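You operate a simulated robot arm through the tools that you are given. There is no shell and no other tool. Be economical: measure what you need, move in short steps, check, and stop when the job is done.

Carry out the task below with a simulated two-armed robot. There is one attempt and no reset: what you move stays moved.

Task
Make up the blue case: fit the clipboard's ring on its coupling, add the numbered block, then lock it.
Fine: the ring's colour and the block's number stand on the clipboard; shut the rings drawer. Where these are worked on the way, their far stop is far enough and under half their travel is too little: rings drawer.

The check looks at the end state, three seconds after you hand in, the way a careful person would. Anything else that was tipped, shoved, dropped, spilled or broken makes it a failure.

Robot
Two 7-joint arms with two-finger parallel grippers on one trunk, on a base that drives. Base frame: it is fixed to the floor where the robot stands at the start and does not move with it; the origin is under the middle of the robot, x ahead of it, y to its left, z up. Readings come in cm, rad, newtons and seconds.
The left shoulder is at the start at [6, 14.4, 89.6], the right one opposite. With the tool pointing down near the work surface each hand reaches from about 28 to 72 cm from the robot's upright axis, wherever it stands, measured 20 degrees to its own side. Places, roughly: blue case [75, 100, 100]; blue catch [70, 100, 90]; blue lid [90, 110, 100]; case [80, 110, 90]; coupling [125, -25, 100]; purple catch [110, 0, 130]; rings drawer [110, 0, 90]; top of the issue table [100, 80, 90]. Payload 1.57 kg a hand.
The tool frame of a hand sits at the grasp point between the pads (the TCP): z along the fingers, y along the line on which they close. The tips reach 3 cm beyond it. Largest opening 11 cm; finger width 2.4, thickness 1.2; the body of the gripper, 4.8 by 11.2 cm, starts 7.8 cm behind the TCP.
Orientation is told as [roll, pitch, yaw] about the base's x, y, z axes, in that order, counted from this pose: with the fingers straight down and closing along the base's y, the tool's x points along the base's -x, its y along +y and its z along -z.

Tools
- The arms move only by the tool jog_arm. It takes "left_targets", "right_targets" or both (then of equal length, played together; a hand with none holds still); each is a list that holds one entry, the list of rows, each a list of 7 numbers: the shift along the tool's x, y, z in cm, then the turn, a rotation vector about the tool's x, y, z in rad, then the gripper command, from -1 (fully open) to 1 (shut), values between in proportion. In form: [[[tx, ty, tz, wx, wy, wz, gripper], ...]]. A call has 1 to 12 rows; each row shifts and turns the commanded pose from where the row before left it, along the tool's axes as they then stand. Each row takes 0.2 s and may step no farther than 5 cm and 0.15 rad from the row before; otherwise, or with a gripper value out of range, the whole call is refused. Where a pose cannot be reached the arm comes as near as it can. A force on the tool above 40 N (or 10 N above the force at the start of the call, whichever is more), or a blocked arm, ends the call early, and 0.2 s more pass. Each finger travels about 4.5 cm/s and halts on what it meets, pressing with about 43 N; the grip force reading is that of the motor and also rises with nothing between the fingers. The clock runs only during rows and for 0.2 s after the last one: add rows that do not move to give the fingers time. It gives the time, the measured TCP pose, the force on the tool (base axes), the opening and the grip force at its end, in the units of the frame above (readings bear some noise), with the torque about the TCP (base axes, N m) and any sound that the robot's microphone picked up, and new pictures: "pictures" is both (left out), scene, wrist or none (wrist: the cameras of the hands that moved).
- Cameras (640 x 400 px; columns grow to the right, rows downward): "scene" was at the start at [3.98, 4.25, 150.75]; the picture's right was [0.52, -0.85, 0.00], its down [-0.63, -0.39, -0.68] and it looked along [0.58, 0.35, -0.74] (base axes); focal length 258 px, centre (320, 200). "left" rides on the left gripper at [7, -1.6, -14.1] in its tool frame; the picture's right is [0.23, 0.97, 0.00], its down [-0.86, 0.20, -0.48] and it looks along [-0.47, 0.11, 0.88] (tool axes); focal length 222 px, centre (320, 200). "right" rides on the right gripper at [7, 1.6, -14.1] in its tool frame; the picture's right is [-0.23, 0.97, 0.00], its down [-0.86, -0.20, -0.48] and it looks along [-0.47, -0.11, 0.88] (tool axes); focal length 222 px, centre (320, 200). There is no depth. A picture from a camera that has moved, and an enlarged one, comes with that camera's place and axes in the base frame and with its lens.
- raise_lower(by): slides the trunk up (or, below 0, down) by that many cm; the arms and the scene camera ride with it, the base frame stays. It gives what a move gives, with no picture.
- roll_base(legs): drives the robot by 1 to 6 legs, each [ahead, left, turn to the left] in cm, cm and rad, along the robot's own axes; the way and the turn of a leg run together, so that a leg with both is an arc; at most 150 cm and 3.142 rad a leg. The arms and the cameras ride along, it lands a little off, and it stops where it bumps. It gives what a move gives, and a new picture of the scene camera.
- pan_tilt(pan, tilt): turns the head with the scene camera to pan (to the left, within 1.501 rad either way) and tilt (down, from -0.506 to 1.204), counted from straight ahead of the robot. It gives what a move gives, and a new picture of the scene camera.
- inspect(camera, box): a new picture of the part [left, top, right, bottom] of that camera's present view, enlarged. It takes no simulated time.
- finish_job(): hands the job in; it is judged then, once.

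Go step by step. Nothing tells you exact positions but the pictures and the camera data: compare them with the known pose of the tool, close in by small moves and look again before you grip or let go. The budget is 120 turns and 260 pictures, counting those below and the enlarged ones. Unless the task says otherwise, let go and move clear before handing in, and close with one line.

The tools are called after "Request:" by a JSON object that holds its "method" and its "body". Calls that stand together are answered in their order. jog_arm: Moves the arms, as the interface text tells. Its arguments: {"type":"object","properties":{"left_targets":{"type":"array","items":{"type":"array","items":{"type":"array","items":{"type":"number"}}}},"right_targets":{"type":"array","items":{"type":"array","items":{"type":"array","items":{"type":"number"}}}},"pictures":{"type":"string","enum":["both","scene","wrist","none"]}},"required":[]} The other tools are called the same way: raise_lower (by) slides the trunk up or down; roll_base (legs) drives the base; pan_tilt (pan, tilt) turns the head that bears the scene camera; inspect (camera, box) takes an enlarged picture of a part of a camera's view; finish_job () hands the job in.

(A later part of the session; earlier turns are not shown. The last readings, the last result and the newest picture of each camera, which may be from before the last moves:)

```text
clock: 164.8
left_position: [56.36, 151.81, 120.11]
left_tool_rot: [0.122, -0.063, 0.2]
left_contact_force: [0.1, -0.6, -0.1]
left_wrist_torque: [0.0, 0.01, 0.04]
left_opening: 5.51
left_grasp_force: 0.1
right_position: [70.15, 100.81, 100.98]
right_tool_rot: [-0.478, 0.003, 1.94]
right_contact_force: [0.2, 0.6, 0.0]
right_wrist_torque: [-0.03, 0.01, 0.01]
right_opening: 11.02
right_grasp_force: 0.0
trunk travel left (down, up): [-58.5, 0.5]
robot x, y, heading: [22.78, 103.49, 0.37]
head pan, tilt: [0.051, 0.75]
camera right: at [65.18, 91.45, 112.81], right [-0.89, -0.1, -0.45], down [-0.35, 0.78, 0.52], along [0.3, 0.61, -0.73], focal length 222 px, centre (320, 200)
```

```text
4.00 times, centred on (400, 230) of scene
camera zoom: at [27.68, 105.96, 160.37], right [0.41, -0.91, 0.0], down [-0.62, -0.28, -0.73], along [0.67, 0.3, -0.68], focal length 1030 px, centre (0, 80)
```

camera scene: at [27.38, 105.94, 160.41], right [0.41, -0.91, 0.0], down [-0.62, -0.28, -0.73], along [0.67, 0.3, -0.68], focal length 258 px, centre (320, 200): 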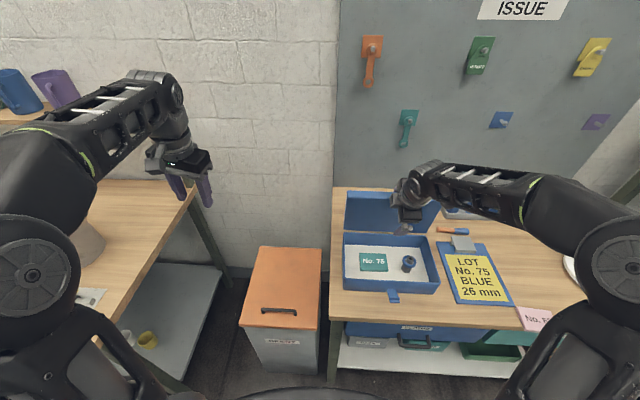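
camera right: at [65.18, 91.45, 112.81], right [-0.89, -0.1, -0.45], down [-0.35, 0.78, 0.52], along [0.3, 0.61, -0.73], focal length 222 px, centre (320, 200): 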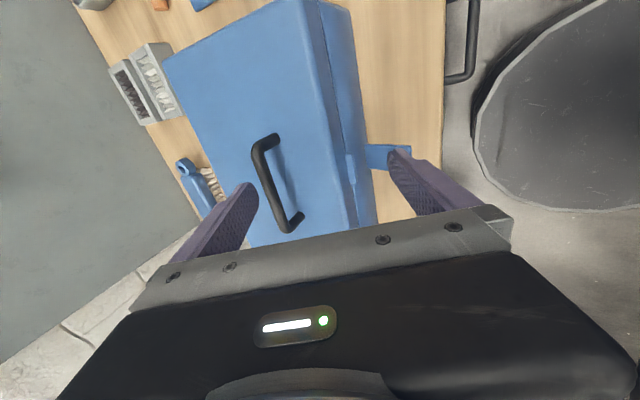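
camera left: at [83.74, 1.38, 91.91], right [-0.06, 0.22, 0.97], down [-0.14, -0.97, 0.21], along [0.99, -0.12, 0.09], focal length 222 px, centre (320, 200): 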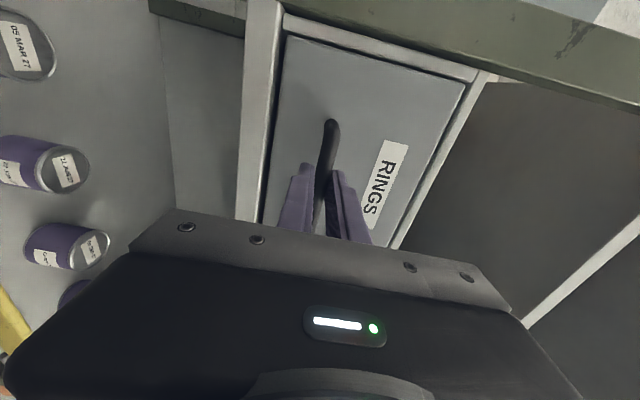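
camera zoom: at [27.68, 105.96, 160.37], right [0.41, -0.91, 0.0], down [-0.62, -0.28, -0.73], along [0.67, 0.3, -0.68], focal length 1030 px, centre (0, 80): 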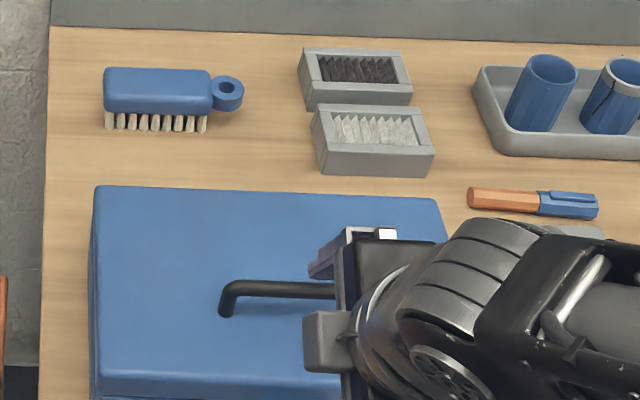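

The lid is shut. Retract up and back, then look at the catch.

Request:
{"method": "jog_arm", "body": {"right_targets": [[[0, -1.4, -2.66, 0, 0, 0, -1], [0, -1.4, -2.66, 0, 0, 0, -1], [0, -1.4, -2.66, -0.12, 0, 0, -0.5], [0, 3.5, 0, -0.12, 0, 0, 0], [0, 4, 0, -0.12, 0, 0, 0.5], [4, 0, 0, -0.12, 0, 0, 1], [4, 0, 0, 0, 0, 0, 1], [4, 0, 0, 0, 0, 0, 1]]], "pictures": "scene"}}

Request:
{"method": "inspect", "body": {"camera": "scene", "box": [330, 220, 458, 300]}}

Request:
{"method": "inspect", "body": {"camera": "scene", "box": [376, 262, 416, 302]}}

```text
clock: 166.6
left_position: [56.48, 151.54, 120.18]
left_tool_rot: [0.123, -0.066, 0.2]
left_contact_force: [-0.2, 0.7, -0.2]
left_wrist_torque: [0.0, 0.05, 0.01]
left_opening: 5.46
left_grasp_force: 0.0
right_position: [67.74, 86.81, 107.7]
right_tool_rot: [0.002, 0.002, 1.94]
right_contact_force: [-0.8, -0.4, -0.3]
right_wrist_torque: [0.01, 0.01, -0.02]
right_opening: 0.02
right_grasp_force: 4.5
trunk travel left (down, up): [-58.5, 0.5]
robot x, y, heading: [22.74, 103.72, 0.377]
head pan, tilt: [0.051, 0.75]
camera scene: at [27.72, 105.89, 160.37], right [0.41, -0.91, 0.0], down [-0.62, -0.28, -0.73], along [0.67, 0.3, -0.68], focal length 258 px, centre (320, 200)
```

scene: 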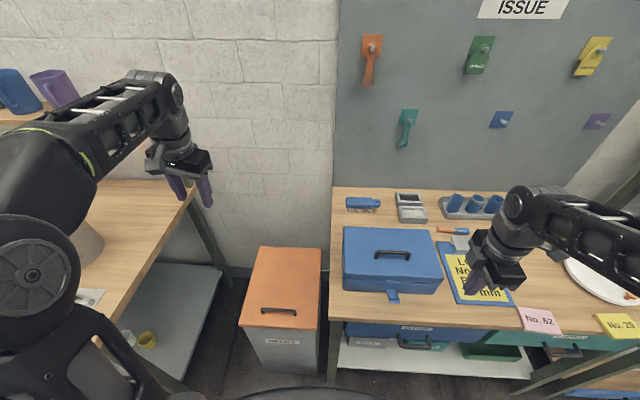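

```text
5.00 times, centred on (394, 260) of scene
camera zoom: at [27.72, 105.89, 160.37], right [0.41, -0.91, 0.0], down [-0.62, -0.28, -0.73], along [0.67, 0.3, -0.68], focal length 1288 px, centre (-50, -100)
```

zoom: 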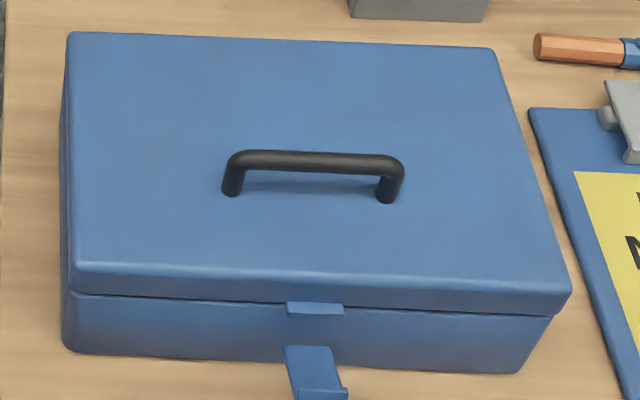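

```text
10.00 times, centred on (396, 282) of scene
camera zoom: at [27.72, 105.89, 160.37], right [0.41, -0.91, 0.0], down [-0.62, -0.28, -0.73], along [0.67, 0.3, -0.68], focal length 2576 px, centre (-440, -620)
```

zoom: 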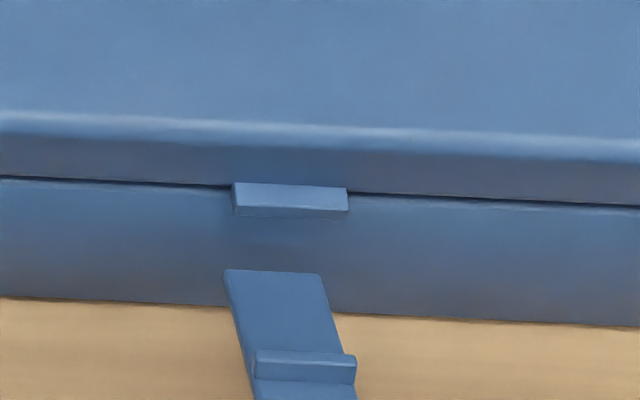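

The catch flap sticks out from the front at about n 98–102, slanting up ~24°; the lid's keeper tab is just above. I'll bring the closed right fingers in front of the flap and push it gently up against the tab.

Request:
{"method": "jog_arm", "body": {"right_targets": [[[-4.5, 0.8, 0, 0, 0, 0, 1], [-4.5, 0.8, 0, 0, 0, 0, 1], [-4.3, 0.6, 0, 0, 0, 0, 1], [0, 0, 4, 0, 0, 0, 1], [0, 0, 4, 0, 0, 0, 1], [0, 0, 3, 0, 0, 0, 1], [0, 0, 0, 0, 0, 0, 1]]], "pictures": "wrist"}}

Request:
{"method": "inspect", "body": {"camera": "scene", "box": [362, 250, 442, 300]}}

```text
clock: 168.2
left_position: [56.42, 151.68, 120.23]
left_tool_rot: [0.122, -0.067, 0.201]
left_contact_force: [0.6, 0.2, -1.4]
left_wrist_torque: [-0.04, 0.02, 0.01]
left_opening: 5.52
left_grasp_force: 0.0
right_position: [61.09, 98.66, 96.8]
right_tool_rot: [-0.002, 0.003, 1.94]
right_contact_force: [-0.5, 1.0, -0.5]
right_wrist_torque: [-0.05, 0.0, 0.04]
right_opening: 0.01
right_grasp_force: 21.3
trunk travel left (down, up): [-58.5, 0.5]
robot x, y, heading: [22.63, 103.77, 0.374]
head pan, tilt: [0.051, 0.75]
camera right: at [61.83, 91.55, 110.85], right [-0.99, -0.14, 0.0], down [-0.12, 0.87, 0.48], along [-0.07, 0.47, -0.88], focal length 222 px, centre (320, 200)
```

right: 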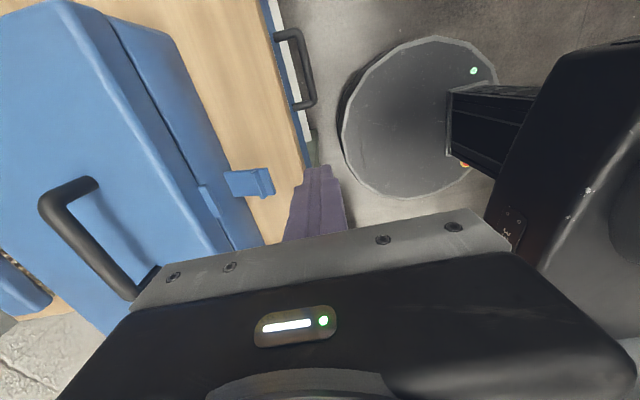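

```text
8.00 times, centred on (402, 275) of scene
camera zoom: at [27.58, 105.93, 160.38], right [0.41, -0.91, 0.0], down [-0.62, -0.28, -0.73], along [0.67, 0.3, -0.68], focal length 2061 px, centre (-336, -400)
```

zoom: 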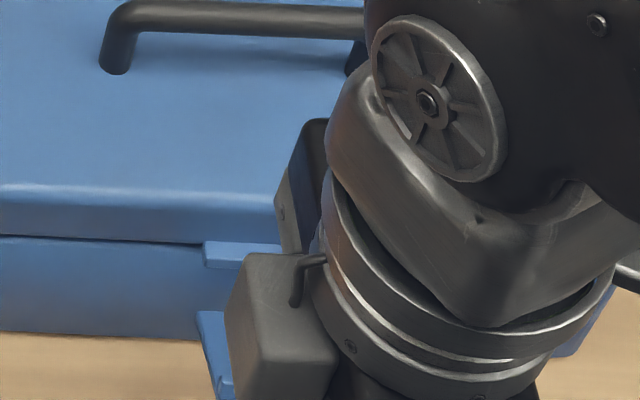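

The flap is straight ahead of the fingers. Lower 3 cm and advance 4.5 cm.

Request:
{"method": "jog_arm", "body": {"right_targets": [[[-0.2, 0, 3, 0, 0, 0, 1], [0, -1.5, 0, 0, 0, 0, 1], [0, -1.5, 0, 0, 0, 0, 1], [0, -1.5, 0, 0, 0, 0, 1], [0, 0, 0, 0, 0, 0, 1]]], "pictures": "wrist"}}

Request:
{"method": "inspect", "body": {"camera": "right", "box": [200, 100, 360, 200]}}

```text
clock: 169.4
left_position: [56.44, 151.71, 120.07]
left_tool_rot: [0.123, -0.067, 0.201]
left_contact_force: [-0.4, -0.6, 0.2]
left_wrist_torque: [0.02, -0.03, 0.0]
left_opening: 5.5
left_grasp_force: 0.0
right_position: [65.16, 100.38, 93.67]
right_tool_rot: [-0.001, 0.002, 1.94]
right_contact_force: [-2.6, -0.7, 1.1]
right_wrist_torque: [-0.05, 0.05, 0.02]
right_opening: 0.02
right_grasp_force: 21.3
trunk travel left (down, up): [-58.5, 0.5]
robot x, y, heading: [22.63, 103.37, 0.372]
head pan, tilt: [0.051, 0.75]
camera right: at [66.02, 93.31, 107.93], right [-0.99, -0.14, 0.0], down [-0.12, 0.87, 0.48], along [-0.07, 0.47, -0.88], focal length 222 px, centre (320, 200)
```

right: 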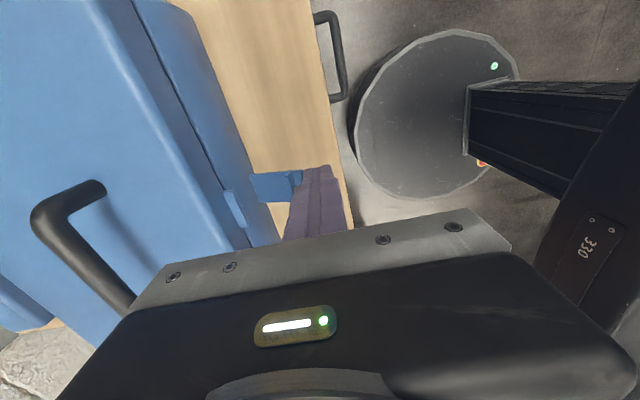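

```text
4.00 times, centred on (280, 150) of right
camera zoom: at [66.02, 93.31, 107.93], right [-0.99, -0.14, 0.0], down [-0.12, 0.87, 0.48], along [-0.07, 0.47, -0.88], focal length 888 px, centre (480, 400)
```

zoom: 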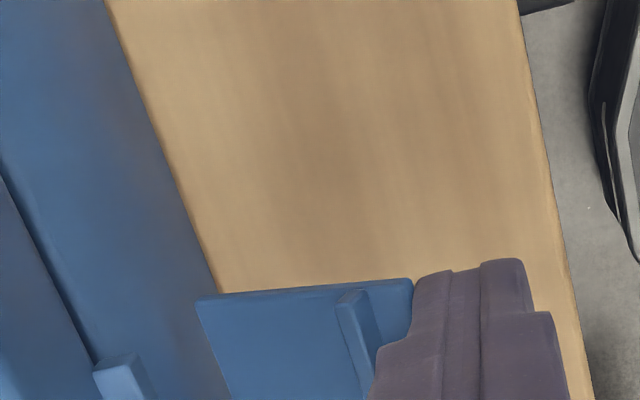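

Contact has begun (2.6 N). Push on gently.

Request:
{"method": "jog_arm", "body": {"right_targets": [[[0, -0.5, 0, 0, 0, 0, 1], [0, -0.5, 0, 0, 0, 0, 1], [0, -0.5, 0, 0, 0, 0, 1], [0, 0, 0, 0, 0, 0, 1]]], "pictures": "wrist"}}

Request:
{"method": "inspect", "body": {"camera": "right", "box": [200, 120, 360, 220]}}

```text
clock: 170.4
left_position: [56.28, 151.58, 120.12]
left_tool_rot: [0.122, -0.066, 0.2]
left_contact_force: [-0.3, -0.3, 0.2]
left_wrist_torque: [-0.01, 0.03, 0.0]
left_opening: 5.51
left_grasp_force: 0.1
right_position: [66.6, 100.82, 93.84]
right_tool_rot: [0.0, 0.001, 1.94]
right_contact_force: [-3.2, -1.3, 0.9]
right_wrist_torque: [-0.06, 0.05, 0.01]
right_opening: 0.01
right_grasp_force: 21.4
trunk travel left (down, up): [-58.5, 0.5]
robot x, y, heading: [22.79, 103.52, 0.372]
head pan, tilt: [0.051, 0.75]
camera right: at [67.42, 93.85, 108.01], right [-0.99, -0.14, 0.0], down [-0.12, 0.87, 0.48], along [-0.07, 0.47, -0.88], focal length 222 px, centre (320, 200)
```

right: 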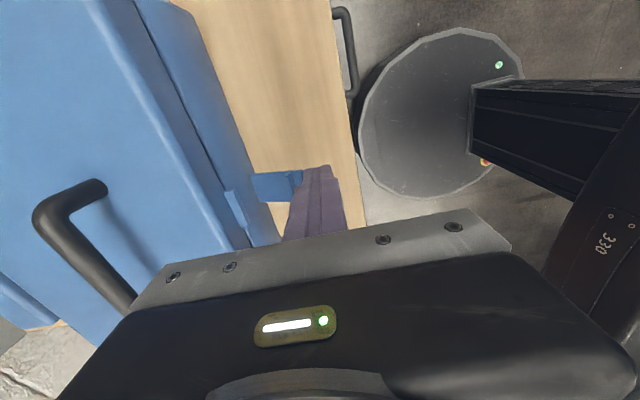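

```text
4.00 times, centred on (280, 170) of right
camera zoom: at [67.42, 93.85, 108.01], right [-0.99, -0.14, 0.0], down [-0.12, 0.87, 0.48], along [-0.07, 0.47, -0.88], focal length 888 px, centre (480, 320)
```

zoom: 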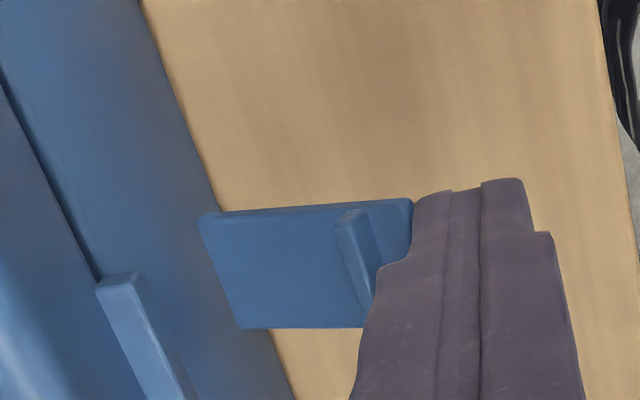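

The flap is too flat to push — the whole case slid ~1.5 cm instead. I'll rather pinch the flap by its side edges (fingers closing sideways) and swing it up. First back off and yaw.

Request:
{"method": "jog_arm", "body": {"right_targets": [[[0, 2, 0, 0, 0, 0, 1], [0, 0, -4, 0, 0, 0.15, 1], [0, 0, -3, 0, 0, 0.15, 0.5], [0, 0, 0, 0, 0, 0.15, 0], [0, 0, 0, 0, 0, 0.15, 0], [0, 0, 0, 0, 0, 0.15, 0], [0, 0, 0, 0, 0, 0.15, 0], [0, 0, 0, 0, 0, 0.15, 0], [0, 0, 0, 0, 0, 0.15, 0], [0, 0, 0, 0, 0, 0.15, 0], [0, 0, 0, 0, 0, 0.15, 0], [0, 0, 0, 0, 0, 0.07, 0]]], "pictures": "wrist"}}

Request:
{"method": "inspect", "body": {"camera": "scene", "box": [362, 250, 442, 300]}}

```text
clock: 173.0
left_position: [56.48, 151.64, 120.15]
left_tool_rot: [0.122, -0.065, 0.201]
left_contact_force: [0.5, -0.3, 0.5]
left_wrist_torque: [-0.03, -0.01, 0.0]
left_opening: 5.48
left_grasp_force: 0.0
right_position: [64.51, 100.22, 100.84]
right_tool_rot: [-0.002, -0.001, 0.368]
right_contact_force: [-0.3, -0.4, -0.7]
right_wrist_torque: [0.04, 0.0, 0.01]
right_opening: 5.46
right_grasp_force: 0.1
trunk travel left (down, up): [-58.5, 0.5]
robot x, y, heading: [22.74, 103.51, 0.373]
head pan, tilt: [0.051, 0.75]
camera right: at [57.37, 99.24, 114.98], right [-0.14, 0.99, 0.0], down [0.87, 0.12, 0.48], along [0.47, 0.07, -0.88], focal length 222 px, centre (320, 200)
```

right: 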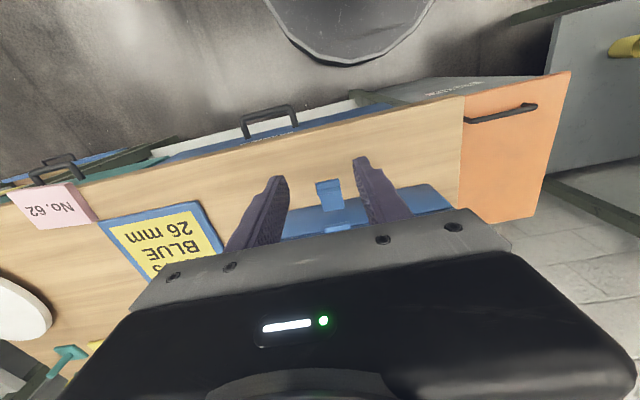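

```text
8.00 times, centred on (402, 275) of scene
camera zoom: at [27.63, 105.94, 160.38], right [0.41, -0.91, 0.0], down [-0.62, -0.28, -0.73], along [0.67, 0.3, -0.68], focal length 2061 px, centre (-336, -400)
```

zoom: 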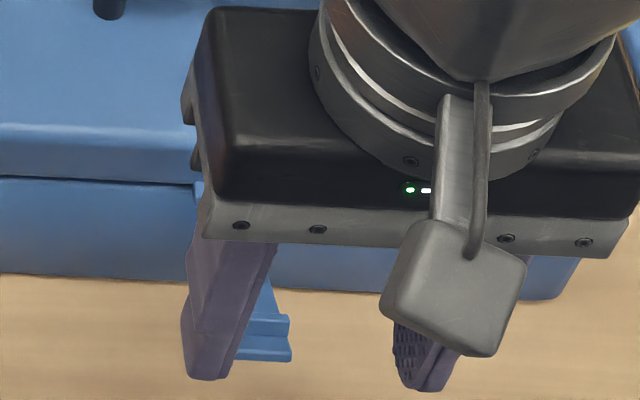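

The flap is centered between the fingers, ~4 cm ahead. Move forward 4.9 and descend 8 in steps.

Request:
{"method": "jog_arm", "body": {"right_targets": [[[-2.5, 0, 1, 0, 0, 0, 0], [-2.3, 0, 2, 0, 0, 0, 0], [0, 0, 2, 0, 0, 0, 0], [0, 0, 0, 0, 0, 0, 0]]], "pictures": "none"}}

Request:
{"method": "inspect", "body": {"camera": "right", "box": [240, 120, 400, 220]}}

Request:
{"method": "inspect", "body": {"camera": "scene", "box": [362, 250, 442, 300]}}

```text
clock: 174.0
left_position: [56.5, 151.67, 120.19]
left_tool_rot: [0.122, -0.067, 0.201]
left_contact_force: [0.2, 0.9, -0.4]
left_wrist_torque: [0.0, -0.01, -0.01]
left_opening: 5.53
left_grasp_force: 0.1
right_position: [69.1, 101.92, 95.73]
right_tool_rot: [-0.002, 0.0, 0.37]
right_contact_force: [0.7, 0.3, -0.1]
right_wrist_torque: [0.0, 0.01, 0.04]
right_opening: 5.46
right_grasp_force: 0.0
trunk travel left (down, up): [-58.5, 0.5]
robot x, y, heading: [22.64, 103.57, 0.373]
head pan, tilt: [0.051, 0.75]
```

```text
4.00 times, centred on (320, 170) of right
camera zoom: at [61.7, 100.93, 109.96], right [-0.14, 0.99, 0.0], down [0.87, 0.12, 0.48], along [0.47, 0.07, -0.88], focal length 888 px, centre (320, 320)
```

zoom: 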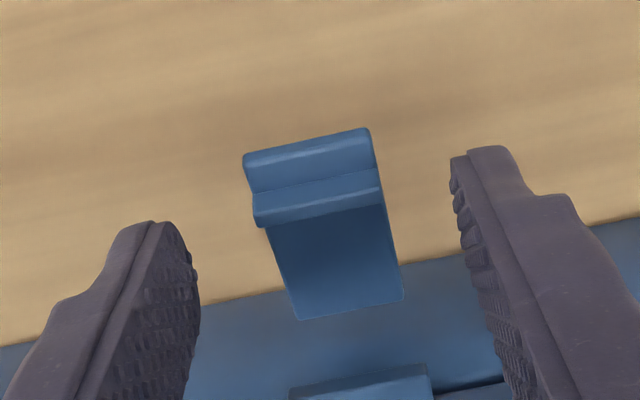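

```text
8.00 times, centred on (402, 275) of scene
camera zoom: at [27.62, 105.94, 160.38], right [0.41, -0.91, 0.0], down [-0.62, -0.28, -0.73], along [0.67, 0.3, -0.68], focal length 2061 px, centre (-336, -400)
```

zoom: 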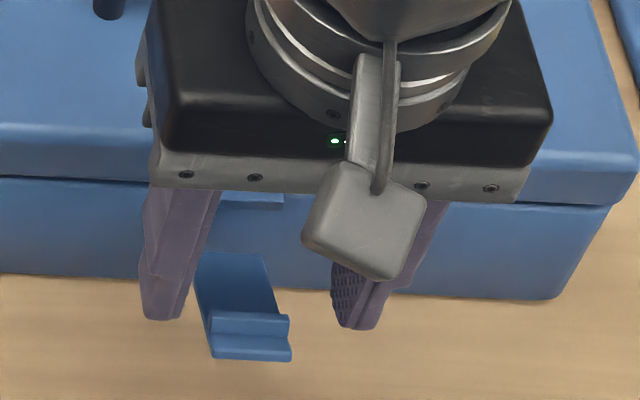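

The flap end lies between the fingers at z ≈ 90. Lower 3.3 and close on its edges.

Request:
{"method": "jog_arm", "body": {"right_targets": [[[-0.3, -0.1, 1.7, 0, 0, 0, 0], [0, 0, 1.6, 0, 0, 0, 0], [0, 0, 0, 0, 0, 0, 0.4], [0, 0, 0, 0, 0, 0, 0.8], [0, 0, 0, 0, 0, 0, 0.8], [0, 0, 0, 0, 0, 0, 0.8]]], "pictures": "none"}}

Request:
{"method": "inspect", "body": {"camera": "right", "box": [240, 120, 400, 220]}}

```text
clock: 175.4
left_position: [56.32, 151.65, 120.14]
left_tool_rot: [0.121, -0.066, 0.202]
left_contact_force: [-0.5, 0.7, 0.3]
left_wrist_torque: [0.02, 0.03, -0.01]
left_opening: 5.46
left_grasp_force: 0.0
right_position: [69.28, 101.86, 92.51]
right_tool_rot: [-0.002, 0.0, 0.371]
right_contact_force: [-0.8, 2.8, -0.2]
right_wrist_torque: [0.09, 0.06, 0.02]
right_opening: 2.76
right_grasp_force: 34.0
trunk travel left (down, up): [-58.5, 0.5]
robot x, y, heading: [22.64, 103.54, 0.375]
head pan, tilt: [0.051, 0.75]
```

```text
4.00 times, centred on (320, 170) of right
camera zoom: at [62.05, 100.93, 106.74], right [-0.14, 0.99, 0.0], down [0.87, 0.12, 0.48], along [0.47, 0.07, -0.88], focal length 888 px, centre (320, 320)
```

zoom: 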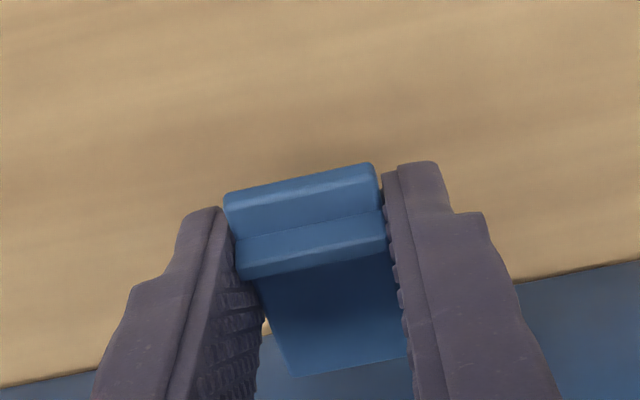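

Flap gripped (2.76 cm). Swing it up along an arc.

Request:
{"method": "jog_arm", "body": {"right_targets": [[[-0.11, 0, -0.85, 0, 0, 0, 0.6], [-0.33, 0, -0.8, 0, 0, 0, 0.6], [-0.52, 0, -0.68, 0, 0, 0, 0.6], [-0.6, 0, -0.5, 0, 0, 0, 0.6], [0, 0, 0, 0, 0, 0, 0.6]]], "pictures": "none"}}

Request:
{"method": "inspect", "body": {"camera": "right", "box": [240, 120, 400, 220]}}

Request:
{"method": "inspect", "body": {"camera": "scene", "box": [362, 240, 442, 290]}}

```text
clock: 176.6
left_position: [56.45, 151.57, 120.24]
left_tool_rot: [0.123, -0.065, 0.201]
left_contact_force: [0.7, -0.4, -0.1]
left_wrist_torque: [0.01, 0.0, 0.0]
left_opening: 5.49
left_grasp_force: 0.1
right_position: [70.74, 102.55, 95.34]
right_tool_rot: [-0.001, 0.001, 0.372]
right_contact_force: [-0.4, 0.8, -8.1]
right_wrist_torque: [-0.3, 0.95, -0.01]
right_opening: 2.77
right_grasp_force: 38.3
trunk travel left (down, up): [-58.5, 0.5]
robot x, y, heading: [22.55, 103.45, 0.377]
head pan, tilt: [0.051, 0.75]
```

```text
4.00 times, centred on (320, 170) of right
camera zoom: at [63.56, 101.5, 109.51], right [-0.14, 0.99, 0.0], down [0.87, 0.12, 0.48], along [0.47, 0.07, -0.88], focal length 888 px, centre (320, 320)
```

zoom: 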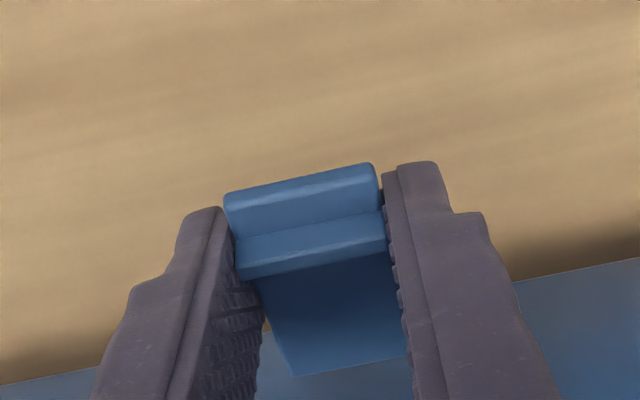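

```text
8.00 times, centred on (402, 265) of scene
camera zoom: at [27.71, 105.94, 160.37], right [0.41, -0.91, 0.0], down [-0.62, -0.28, -0.73], along [0.67, 0.3, -0.68], focal length 2061 px, centre (-336, -320)
```

zoom: 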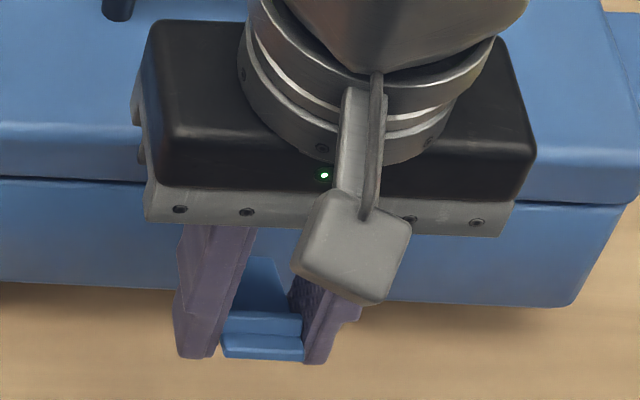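

The grip doesn't let the flap pivot — the case front is being lifted. Reverse the motion right away and release.

Request:
{"method": "jog_arm", "body": {"right_targets": [[[0.6, 0, 0.5, 0, 0, 0, 0.6], [0.52, 0, 0.68, 0, 0, 0, 0.6], [0.33, 0, 0.8, 0, 0, 0, 0.6], [0.11, 0, 0.8, 0, 0, 0, 0.6], [0, 0, 0.05, 0, 0, 0, 0.6], [0, 0, 0, 0, 0, 0, 0.3], [0, 0, 0, 0, 0, 0, 0.3]]], "pictures": "none"}}

Request:
{"method": "inspect", "body": {"camera": "scene", "box": [322, 210, 450, 290]}}

```text
clock: 178.2
left_position: [56.37, 151.62, 120.13]
left_tool_rot: [0.121, -0.066, 0.2]
left_contact_force: [-0.2, -0.2, -0.3]
left_wrist_torque: [-0.04, -0.04, -0.02]
left_opening: 5.5
left_grasp_force: 0.0
right_position: [69.39, 102.0, 92.47]
right_tool_rot: [-0.001, 0.0, 0.372]
right_contact_force: [-0.8, -0.2, 0.1]
right_wrist_torque: [-0.01, 0.0, 0.03]
right_opening: 3.88
right_grasp_force: 0.0
trunk travel left (down, up): [-58.5, 0.5]
robot x, y, heading: [22.5, 103.33, 0.375]
head pan, tilt: [0.051, 0.75]
```

```text
5.00 times, centred on (386, 250) of scene
camera zoom: at [27.63, 105.95, 160.38], right [0.41, -0.91, 0.0], down [-0.62, -0.28, -0.73], along [0.67, 0.3, -0.68], focal length 1288 px, centre (-10, -50)
```

zoom: 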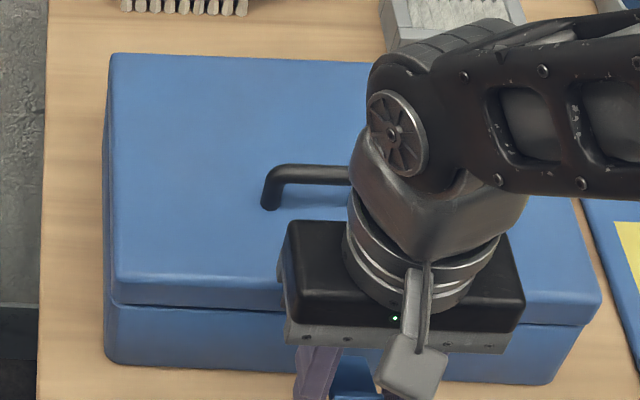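

Case is back down flat. I'll retry with a very light grip so the flap can pivot between the pads, moving only a little and checking.

Request:
{"method": "jog_arm", "body": {"right_targets": [[[0, 0, 0, 0, 0, 0, 0.502], [0, 0, 0, 0, 0, 0, 0.502], [0, 0, 0, 0, 0, 0, 0.502], [-0.05, 0, -0.4, 0, 0, 0, 0.502], [-0.1, 0, -0.4, 0, 0, 0, 0.502], [0, 0, 0, 0, 0, 0, 0.502]]], "pictures": "none"}}

Request:
{"method": "inspect", "body": {"camera": "right", "box": [240, 120, 400, 220]}}

```text
clock: 179.6
left_position: [56.4, 151.81, 120.15]
left_tool_rot: [0.121, -0.066, 0.201]
left_contact_force: [0.5, 0.5, -0.1]
left_wrist_torque: [-0.01, -0.02, 0.01]
left_opening: 5.51
left_grasp_force: 0.1
right_position: [69.44, 102.02, 93.31]
right_tool_rot: [-0.001, 0.0, 0.37]
right_contact_force: [-1.0, 0.1, 0.4]
right_wrist_torque: [0.01, 0.02, -0.01]
right_opening: 2.78
right_grasp_force: 0.4
trunk travel left (down, up): [-58.5, 0.5]
robot x, y, heading: [22.87, 103.51, 0.374]
head pan, tilt: [0.051, 0.75]
```

```text
4.00 times, centred on (320, 170) of right
camera zoom: at [62.29, 101.06, 107.47], right [-0.14, 0.99, 0.0], down [0.87, 0.12, 0.48], along [0.47, 0.07, -0.88], focal length 888 px, centre (320, 320)
```

zoom: 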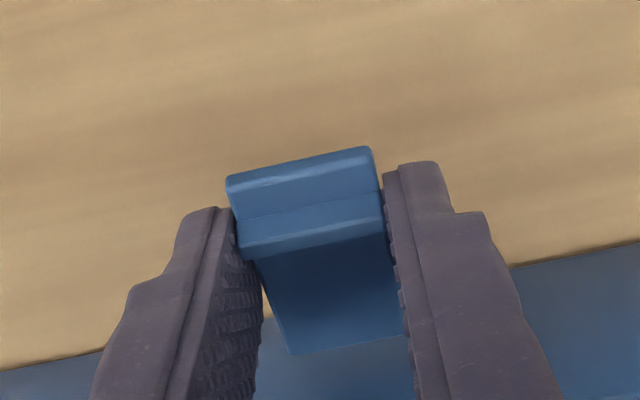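

Grip force follows the commanded width. Use a slightly firmer one (~8 N): lower back, grip at 0.52, and lift along the arc.

Request:
{"method": "jog_arm", "body": {"right_targets": [[[0.15, 0, 0.8, 0, 0, 0, 0.49], [0, 0, 0, 0, 0, 0, 0.52], [0, 0, 0, 0, 0, 0, 0.52], [-0.05, 0, -0.45, 0, 0, 0, 0.52], [-0.1, 0, -0.45, 0, 0, 0, 0.52], [-0.15, 0, -0.4, 0, 0, 0, 0.52], [0, 0, 0, 0, 0, 0, 0.52]]], "pictures": "none"}}

Request:
{"method": "inspect", "body": {"camera": "right", "box": [240, 120, 400, 220]}}

```text
clock: 181.2
left_position: [56.34, 151.6, 120.17]
left_tool_rot: [0.123, -0.066, 0.2]
left_contact_force: [-0.1, 0.6, 0.4]
left_wrist_torque: [0.0, -0.02, 0.02]
left_opening: 5.49
left_grasp_force: 0.1
right_position: [69.71, 101.99, 93.65]
right_tool_rot: [-0.002, 0.0, 0.372]
right_contact_force: [-1.6, -0.4, -2.3]
right_wrist_torque: [-0.13, 0.08, -0.12]
right_opening: 2.77
right_grasp_force: 38.0
trunk travel left (down, up): [-58.5, 0.5]
robot x, y, heading: [22.81, 103.64, 0.373]
head pan, tilt: [0.051, 0.75]
```

```text
4.00 times, centred on (320, 170) of right
camera zoom: at [62.46, 101.03, 107.93], right [-0.14, 0.99, 0.0], down [0.87, 0.12, 0.48], along [0.47, 0.07, -0.88], focal length 888 px, centre (320, 320)
```

zoom: 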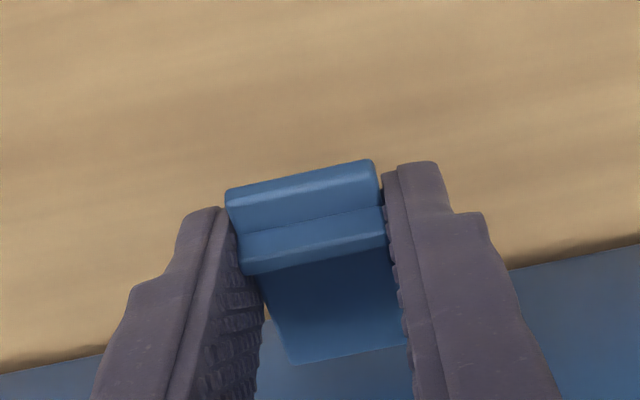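

The flap still seems not to pivot. New plan: release it, tilt the hand sideways (fingers pointing left, one finger below the flap and one above) and lift the flap with the lower finger. First lower, release, rise and shift right.

Request:
{"method": "jog_arm", "body": {"right_targets": [[[0.3, 0, 1.2, 0, 0, 0, 0.52], [0, 0, 0, 0, 0, 0, 0.2], [0, 0, 0, 0, 0, 0, 0], [0.5, 0, -4, 0, 0, 0, 0], [0, 0, -4, 0, 0, 0, 0], [2, -4, -1, 0, 0, 0, 0], [0, -4, -1, -0.15, 0, 0, 0], [0, -4, 0, -0.15, 0, 0, 0], [0, -3, 0, -0.15, 0, 0, 0], [0, 0, 0, -0.15, 0, 0, 0], [0, 0, 0, -0.15, 0, 0, 0]]], "pictures": "none"}}

Request:
{"method": "jog_arm", "body": {"right_targets": [[[0, 0, 0, -0.15, 0, 0, 0], [0, 0, 0, -0.15, 0, 0, 0], [0, 0, 0, -0.15, 0, 0, 0], [0, 0, 0, -0.15, 0, 0, 0], [0, 0, 0, 0, 0, 0, 0]]], "pictures": "both"}}

Request:
{"method": "inspect", "body": {"camera": "scene", "box": [330, 220, 458, 300]}}

```text
clock: 183.6
left_position: [56.45, 151.53, 120.06]
left_tool_rot: [0.121, -0.065, 0.201]
left_contact_force: [-0.1, -0.1, -0.4]
left_wrist_torque: [0.0, 0.03, 0.04]
left_opening: 5.51
left_grasp_force: 0.1
right_position: [72.29, 87.13, 101.19]
right_tool_rot: [0.751, -0.001, 0.37]
right_contact_force: [0.4, -0.6, -0.7]
right_wrist_torque: [0.01, 0.02, 0.03]
right_opening: 5.49
right_grasp_force: 0.0
trunk travel left (down, up): [-58.5, 0.5]
robot x, y, heading: [22.56, 103.5, 0.37]
head pan, tilt: [0.051, 0.75]
```

```text
clock: 184.8
left_position: [56.28, 151.59, 120.11]
left_tool_rot: [0.123, -0.066, 0.2]
left_contact_force: [-0.3, -0.5, 0.0]
left_wrist_torque: [-0.04, 0.0, 0.0]
left_opening: 5.49
left_grasp_force: 0.0
right_position: [72.11, 87.56, 100.81]
right_tool_rot: [0.983, 0.015, 0.385]
right_contact_force: [-0.1, -0.1, -0.9]
right_wrist_torque: [-0.02, 0.0, 0.0]
right_opening: 5.5
right_grasp_force: 0.1
right hand out of reach, approached as far as the arm can: row 2, 3, 4
trunk travel left (down, up): [-58.5, 0.5]
robot x, y, heading: [22.3, 103.45, 0.37]
head pan, tilt: [0.051, 0.75]
camera scene: at [27.62, 106.01, 160.38], right [0.41, -0.91, 0.0], down [-0.62, -0.28, -0.73], along [0.67, 0.3, -0.68], focal length 258 px, centre (320, 200)
camera right: at [69.69, 74.99, 110.07], right [0.02, 0.59, 0.81], down [0.98, -0.15, 0.09], along [0.17, 0.79, -0.58], focal length 222 px, centre (320, 200)
```

scene: 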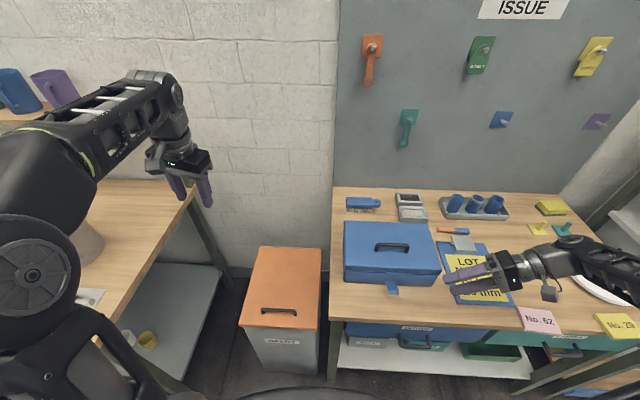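
right: 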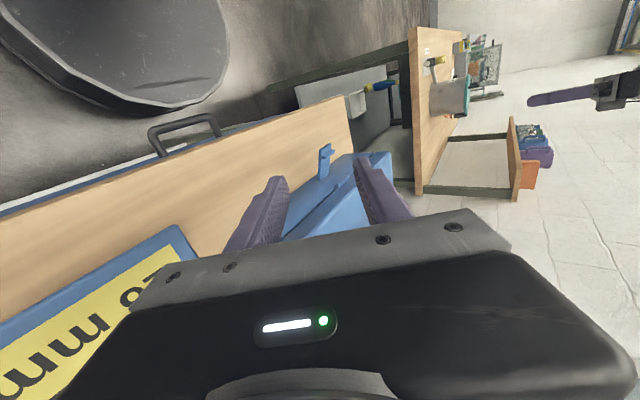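

```text
5.00 times, centred on (394, 260) of scene
camera zoom: at [27.62, 106.01, 160.38], right [0.41, -0.91, 0.0], down [-0.62, -0.28, -0.73], along [0.67, 0.3, -0.68], focal length 1288 px, centre (-50, -100)
```

zoom: 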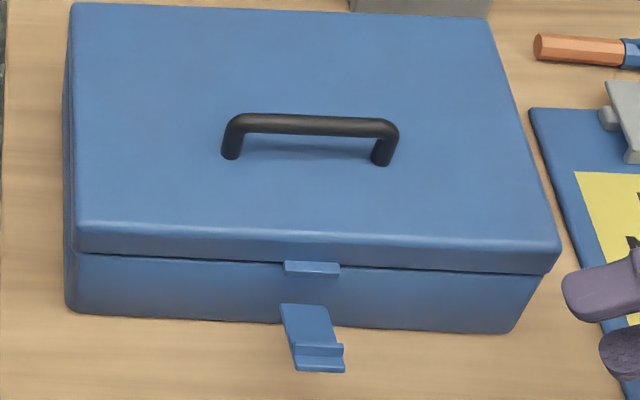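

The hand reached 56° sideways tilt and the case looks fine. I'll bring it to flap height to the right of the flap.

Request:
{"method": "jog_arm", "body": {"right_targets": [[[-1.5, 0.26, 3.8, 0, 0, 0, 0], [-1.5, 0.26, 3.8, 0, 0, 0, 0], [0, -1.97, 1.32, 0, 0, 0, 0], [0, -1.97, 1.32, 0, 0, 0, 0], [0, 0, 0, 0, 0, 0, 0]]], "pictures": "wrist"}}

Request:
{"method": "inspect", "body": {"camera": "right", "box": [240, 100, 400, 200]}}

Request:
{"method": "inspect", "body": {"camera": "scene", "box": [362, 245, 458, 305]}}

```text
clock: 186.0
left_position: [56.31, 151.61, 120.17]
left_tool_rot: [0.123, -0.067, 0.199]
left_contact_force: [0.5, 0.7, -0.5]
left_wrist_torque: [-0.01, -0.01, -0.01]
left_opening: 5.48
left_grasp_force: 0.1
right_position: [72.05, 94.6, 92.26]
right_tool_rot: [0.982, 0.016, 0.385]
right_contact_force: [0.2, 0.1, -0.3]
right_wrist_torque: [-0.01, 0.01, 0.01]
right_opening: 5.53
right_grasp_force: 0.1
trunk travel left (down, up): [-58.5, 0.5]
robot x, y, heading: [22.88, 103.51, 0.371]
head pan, tilt: [0.051, 0.75]
camera right: at [69.82, 82.04, 101.58], right [0.02, 0.59, 0.81], down [0.98, -0.15, 0.09], along [0.17, 0.79, -0.58], focal length 222 px, centre (320, 200)
```

right: 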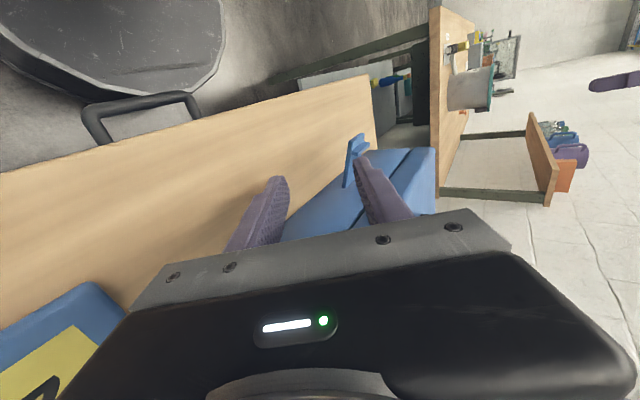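

```text
4.00 times, centred on (320, 150) of right
camera zoom: at [69.82, 82.04, 101.58], right [0.02, 0.59, 0.81], down [0.98, -0.15, 0.09], along [0.17, 0.79, -0.58], focal length 888 px, centre (320, 400)
```

zoom: 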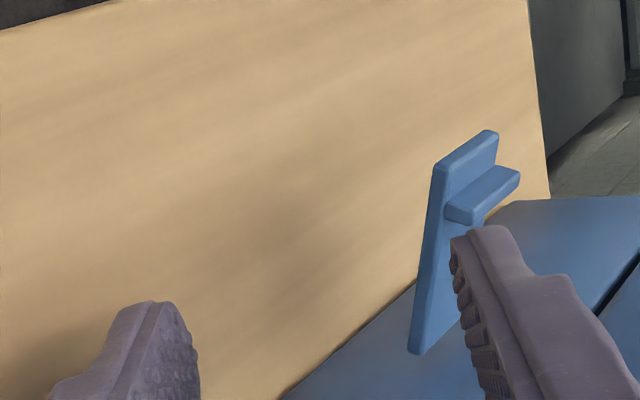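

```text
6.67 times, centred on (410, 275) of scene
camera zoom: at [27.6, 105.93, 160.38], right [0.41, -0.91, 0.0], down [-0.62, -0.28, -0.73], along [0.67, 0.3, -0.68], focal length 1717 px, centre (-280, -300)
```

zoom: 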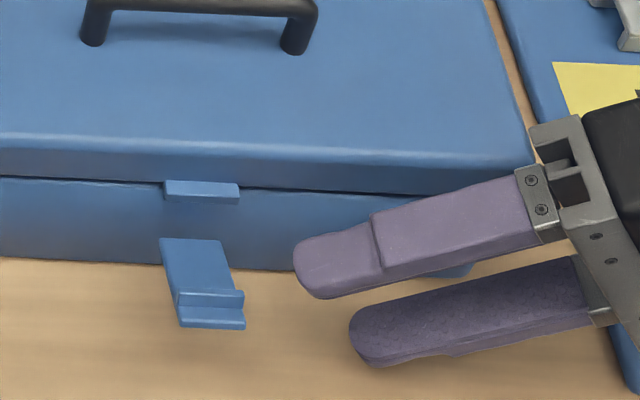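

The flap is seen edge-on and will pass between the fingers. Move left 7.2 cm.

Request:
{"method": "jog_arm", "body": {"right_targets": [[[0, 1.33, 1.99, 0, 0, 0, 0], [0, 1.33, 1.99, 0, 0, 0, 0], [0, 1.33, 1.99, 0, 0, 0, 0], [0, 0, 0, 0, 0, 0, 0]]], "pictures": "none"}}

Request:
{"method": "inspect", "body": {"camera": "right", "box": [220, 100, 420, 225]}}

Request:
{"method": "inspect", "body": {"camera": "scene", "box": [362, 245, 458, 305]}}

```text
clock: 187.0
left_position: [56.41, 151.67, 120.2]
left_tool_rot: [0.124, -0.067, 0.201]
left_contact_force: [0.4, 1.3, 0.9]
left_wrist_torque: [-0.01, 0.04, 0.04]
left_opening: 5.5
left_grasp_force: 0.0
right_position: [69.64, 101.47, 92.18]
right_tool_rot: [0.984, 0.016, 0.383]
right_contact_force: [-0.4, -4.2, 5.0]
right_wrist_torque: [-0.14, -0.32, -0.26]
right_opening: 5.49
right_grasp_force: 0.2
trunk travel left (down, up): [-58.5, 0.5]
robot x, y, heading: [22.61, 103.52, 0.372]
head pan, tilt: [0.051, 0.75]
```

```text
3.20 times, centred on (320, 162) of right
camera zoom: at [67.28, 88.89, 101.56], right [0.02, 0.59, 0.81], down [0.98, -0.15, 0.09], along [0.17, 0.79, -0.58], focal length 711 px, centre (320, 320)
```

zoom: 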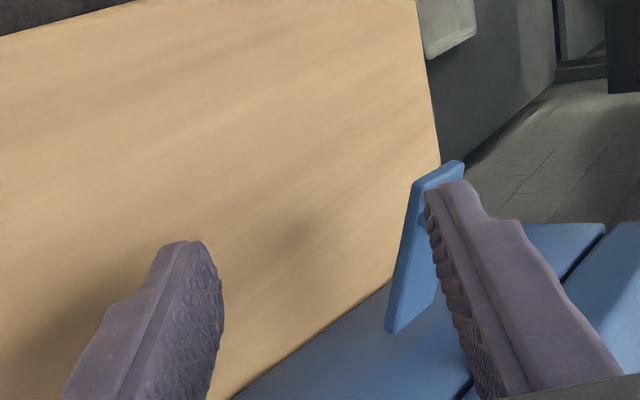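

```text
6.67 times, centred on (410, 275) of scene
camera zoom: at [27.59, 105.88, 160.38], right [0.41, -0.91, 0.0], down [-0.62, -0.28, -0.73], along [0.67, 0.3, -0.68], focal length 1717 px, centre (-280, -300)
```

zoom: 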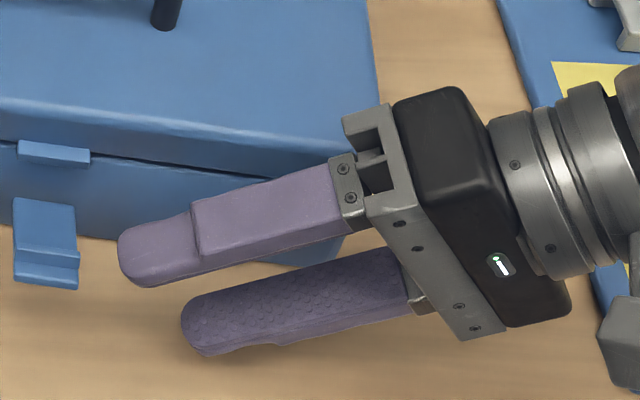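

The upper finger caught the flap and pushed the case leftwards. I must stop and look at the whole situation.

Request:
{"method": "inspect", "body": {"camera": "scene", "box": [310, 200, 470, 300]}}

```text
4.00 times, centred on (390, 250) of scene
camera zoom: at [27.59, 105.88, 160.38], right [0.41, -0.91, 0.0], down [-0.62, -0.28, -0.73], along [0.67, 0.3, -0.68], focal length 1030 px, centre (40, 0)
```

zoom: 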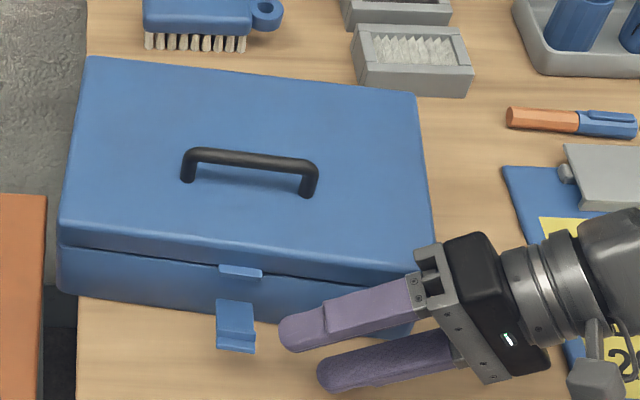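

The case slid ~5 cm left and yawed slightly, but sits stably. New approach: hold the case's handle with the left hand while the right works the flap. First retract and un-tilt the right hand, while straightening and yawing the left.

Request:
{"method": "jog_arm", "body": {"right_targets": [[[0, -1.33, -1.99, 0, 0, 0, 0], [0, -1.33, -1.99, 0, 0, 0, 0], [0, -1.33, -1.99, 0, 0, 0, 0], [0, 3.3, -2.2, 0, 0, 0, 0], [0, 3.3, -2.2, 0, 0, 0, 0], [0, 0, 0, 0.14, 0, 0, 0], [0, 0, 0, 0.14, 0, 0, 0], [0, 0, 0, 0.14, 0, 0, 0], [0, 0, 0, 0.14, 0, 0, 0], [0, 0, 0, 0.14, 0, 0, 0], [0, 0, 0, 0.14, 0, 0, 0], [0, 0, 0, 0.14, 0, 0, 0]]], "left_targets": [[[0, 0, 0, 0.122, 0.067, 0, 0], [0, 0, 0, 0, 0, 0.13, 0], [0, 0, 0, 0, 0, 0.13, 0], [0, 0, 0, 0, 0, 0.13, 0], [0, 0, 0, 0, 0, 0.13, 0], [0, 0, 0, 0, 0, 0.13, 0], [0, 0, 0, 0, 0, 0.13, 0], [0, 0, 0, 0, 0, 0.13, 0], [0, 0, 0, 0, 0, 0.13, 0], [0, 0, 0, 0, 0, 0.13, 0], [0, 0, 0, 0, 0, 0.13, 0], [0, 0, 0, 0, 0, 0.1, 0]]], "pictures": "none"}}

Request:
{"method": "roll_base", "body": {"legs": [[0, -15, 0]]}}

Request:
{"method": "inspect", "body": {"camera": "scene", "box": [240, 180, 432, 300]}}

```text
clock: 189.6
left_position: [56.39, 151.73, 120.24]
left_tool_rot: [0.085, 0.11, -1.193]
left_contact_force: [0.5, -0.4, 0.2]
left_wrist_torque: [0.02, -0.01, 0.0]
left_opening: 5.52
left_grasp_force: 0.1
left hand out of reach, approached as far as the arm can: row 1
right_position: [72.4, 94.86, 100.14]
right_tool_rot: [0.002, 0.013, 0.383]
right_contact_force: [0.7, -0.6, 0.7]
right_wrist_torque: [0.01, -0.03, 0.01]
right_opening: 5.49
right_grasp_force: 0.0
trunk travel left (down, up): [-58.5, 0.5]
robot x, y, heading: [22.98, 103.52, 0.375]
head pan, tilt: [0.051, 0.75]
```

```text
clock: 191.0
left_position: [61.98, 137.42, 120.26]
left_tool_rot: [0.086, 0.108, -1.194]
left_contact_force: [-0.2, -0.9, 1.1]
left_wrist_torque: [0.04, 0.01, 0.0]
left_opening: 5.51
left_grasp_force: 0.1
right_position: [77.82, 80.67, 100.04]
right_tool_rot: [0.006, 0.017, 0.383]
right_contact_force: [0.7, -0.3, 0.7]
right_wrist_torque: [0.05, -0.01, -0.03]
right_opening: 5.51
right_grasp_force: 0.0
trunk travel left (down, up): [-58.5, 0.5]
robot x, y, heading: [28.01, 89.15, 0.371]
head pan, tilt: [0.051, 0.75]
camera scene: at [33.19, 91.7, 160.38], right [0.41, -0.91, 0.0], down [-0.62, -0.28, -0.73], along [0.67, 0.3, -0.68], focal length 258 px, centre (320, 200)
```

scene: 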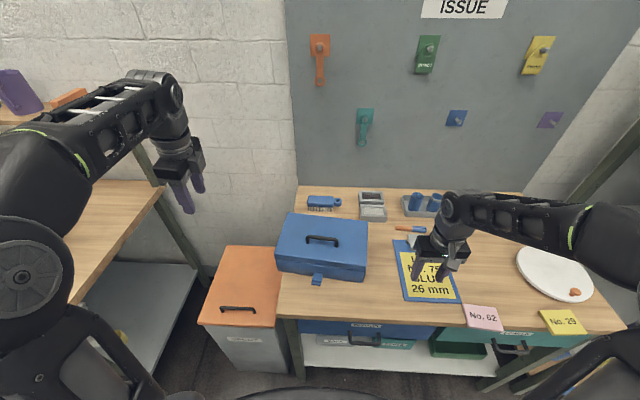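

```text
3.33 times, centred on (336, 240) of scene
camera zoom: at [33.19, 91.7, 160.38], right [0.41, -0.91, 0.0], down [-0.62, -0.28, -0.73], along [0.67, 0.3, -0.68], focal length 859 px, centre (267, 67)
```

zoom: 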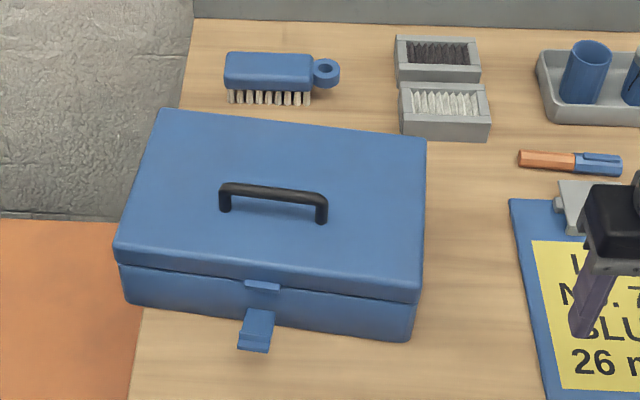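

Handle center ≈ [78.3, 111.1, 99.5], case now yawed to ~0.26. Bring the left hand over the handle, leveling it.

Request:
{"method": "jog_arm", "body": {"left_targets": [[[-4.35, 0.82, 0.8, 0, 0, 0.05, 0], [-4.35, 0.82, 0.8, 0.04, -0.05, 0.05, 0], [-4.35, 0.82, 0.8, 0.04, -0.06, 0, 0], [-4.35, 0.82, 0.8, 0, 0, 0, 0], [-4.35, 0.82, 0.8, 0, 0, 0, 0], [-4.35, 0.82, 0.8, 0, 0, 0, 0], [-4.3, 0.82, 0.8, 0, 0, 0, 0], [0, 0, 0, 0, 0, 0, 0]]], "pictures": "wrist"}}

Request:
{"method": "inspect", "body": {"camera": "scene", "box": [240, 180, 432, 300]}}

```text
clock: 192.8
left_position: [75.89, 111.26, 113.7]
left_tool_rot: [-0.004, 0.004, -1.297]
left_contact_force: [0.0, -0.4, 0.4]
left_wrist_torque: [0.01, 0.01, -0.01]
left_opening: 5.5
left_grasp_force: 0.1
left hand out of reach, approached as far as the arm can: row 3
right_position: [77.7, 80.74, 100.12]
right_tool_rot: [0.004, 0.016, 0.383]
right_contact_force: [0.4, 0.4, 1.2]
right_wrist_torque: [0.01, -0.01, 0.0]
right_opening: 5.49
right_grasp_force: 0.0
trunk travel left (down, up): [-58.5, 0.5]
robot x, y, heading: [28.14, 89.52, 0.371]
head pan, tilt: [0.051, 0.75]
camera left: at [72.6, 117.52, 127.83], right [0.88, 0.48, 0.0], down [0.43, -0.77, 0.47], along [0.23, -0.42, -0.88], focal length 222 px, centre (320, 200)
```

left: 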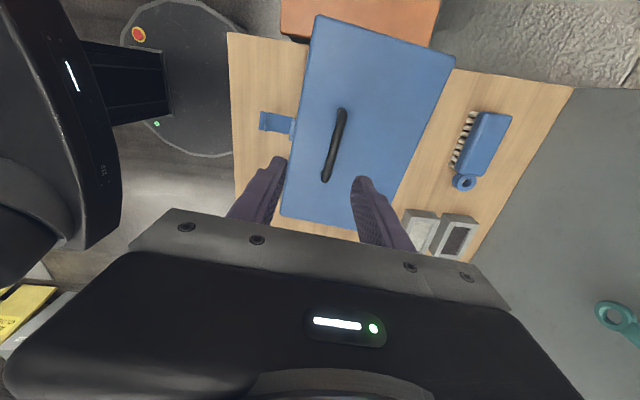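

```text
3.33 times, centred on (336, 240) of scene
camera zoom: at [33.05, 91.94, 160.38], right [0.41, -0.91, 0.0], down [-0.62, -0.28, -0.73], along [0.67, 0.3, -0.68], focal length 859 px, centre (267, 67)
```

zoom: 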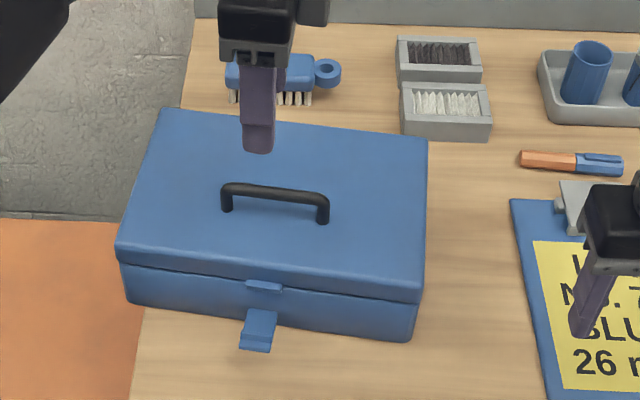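

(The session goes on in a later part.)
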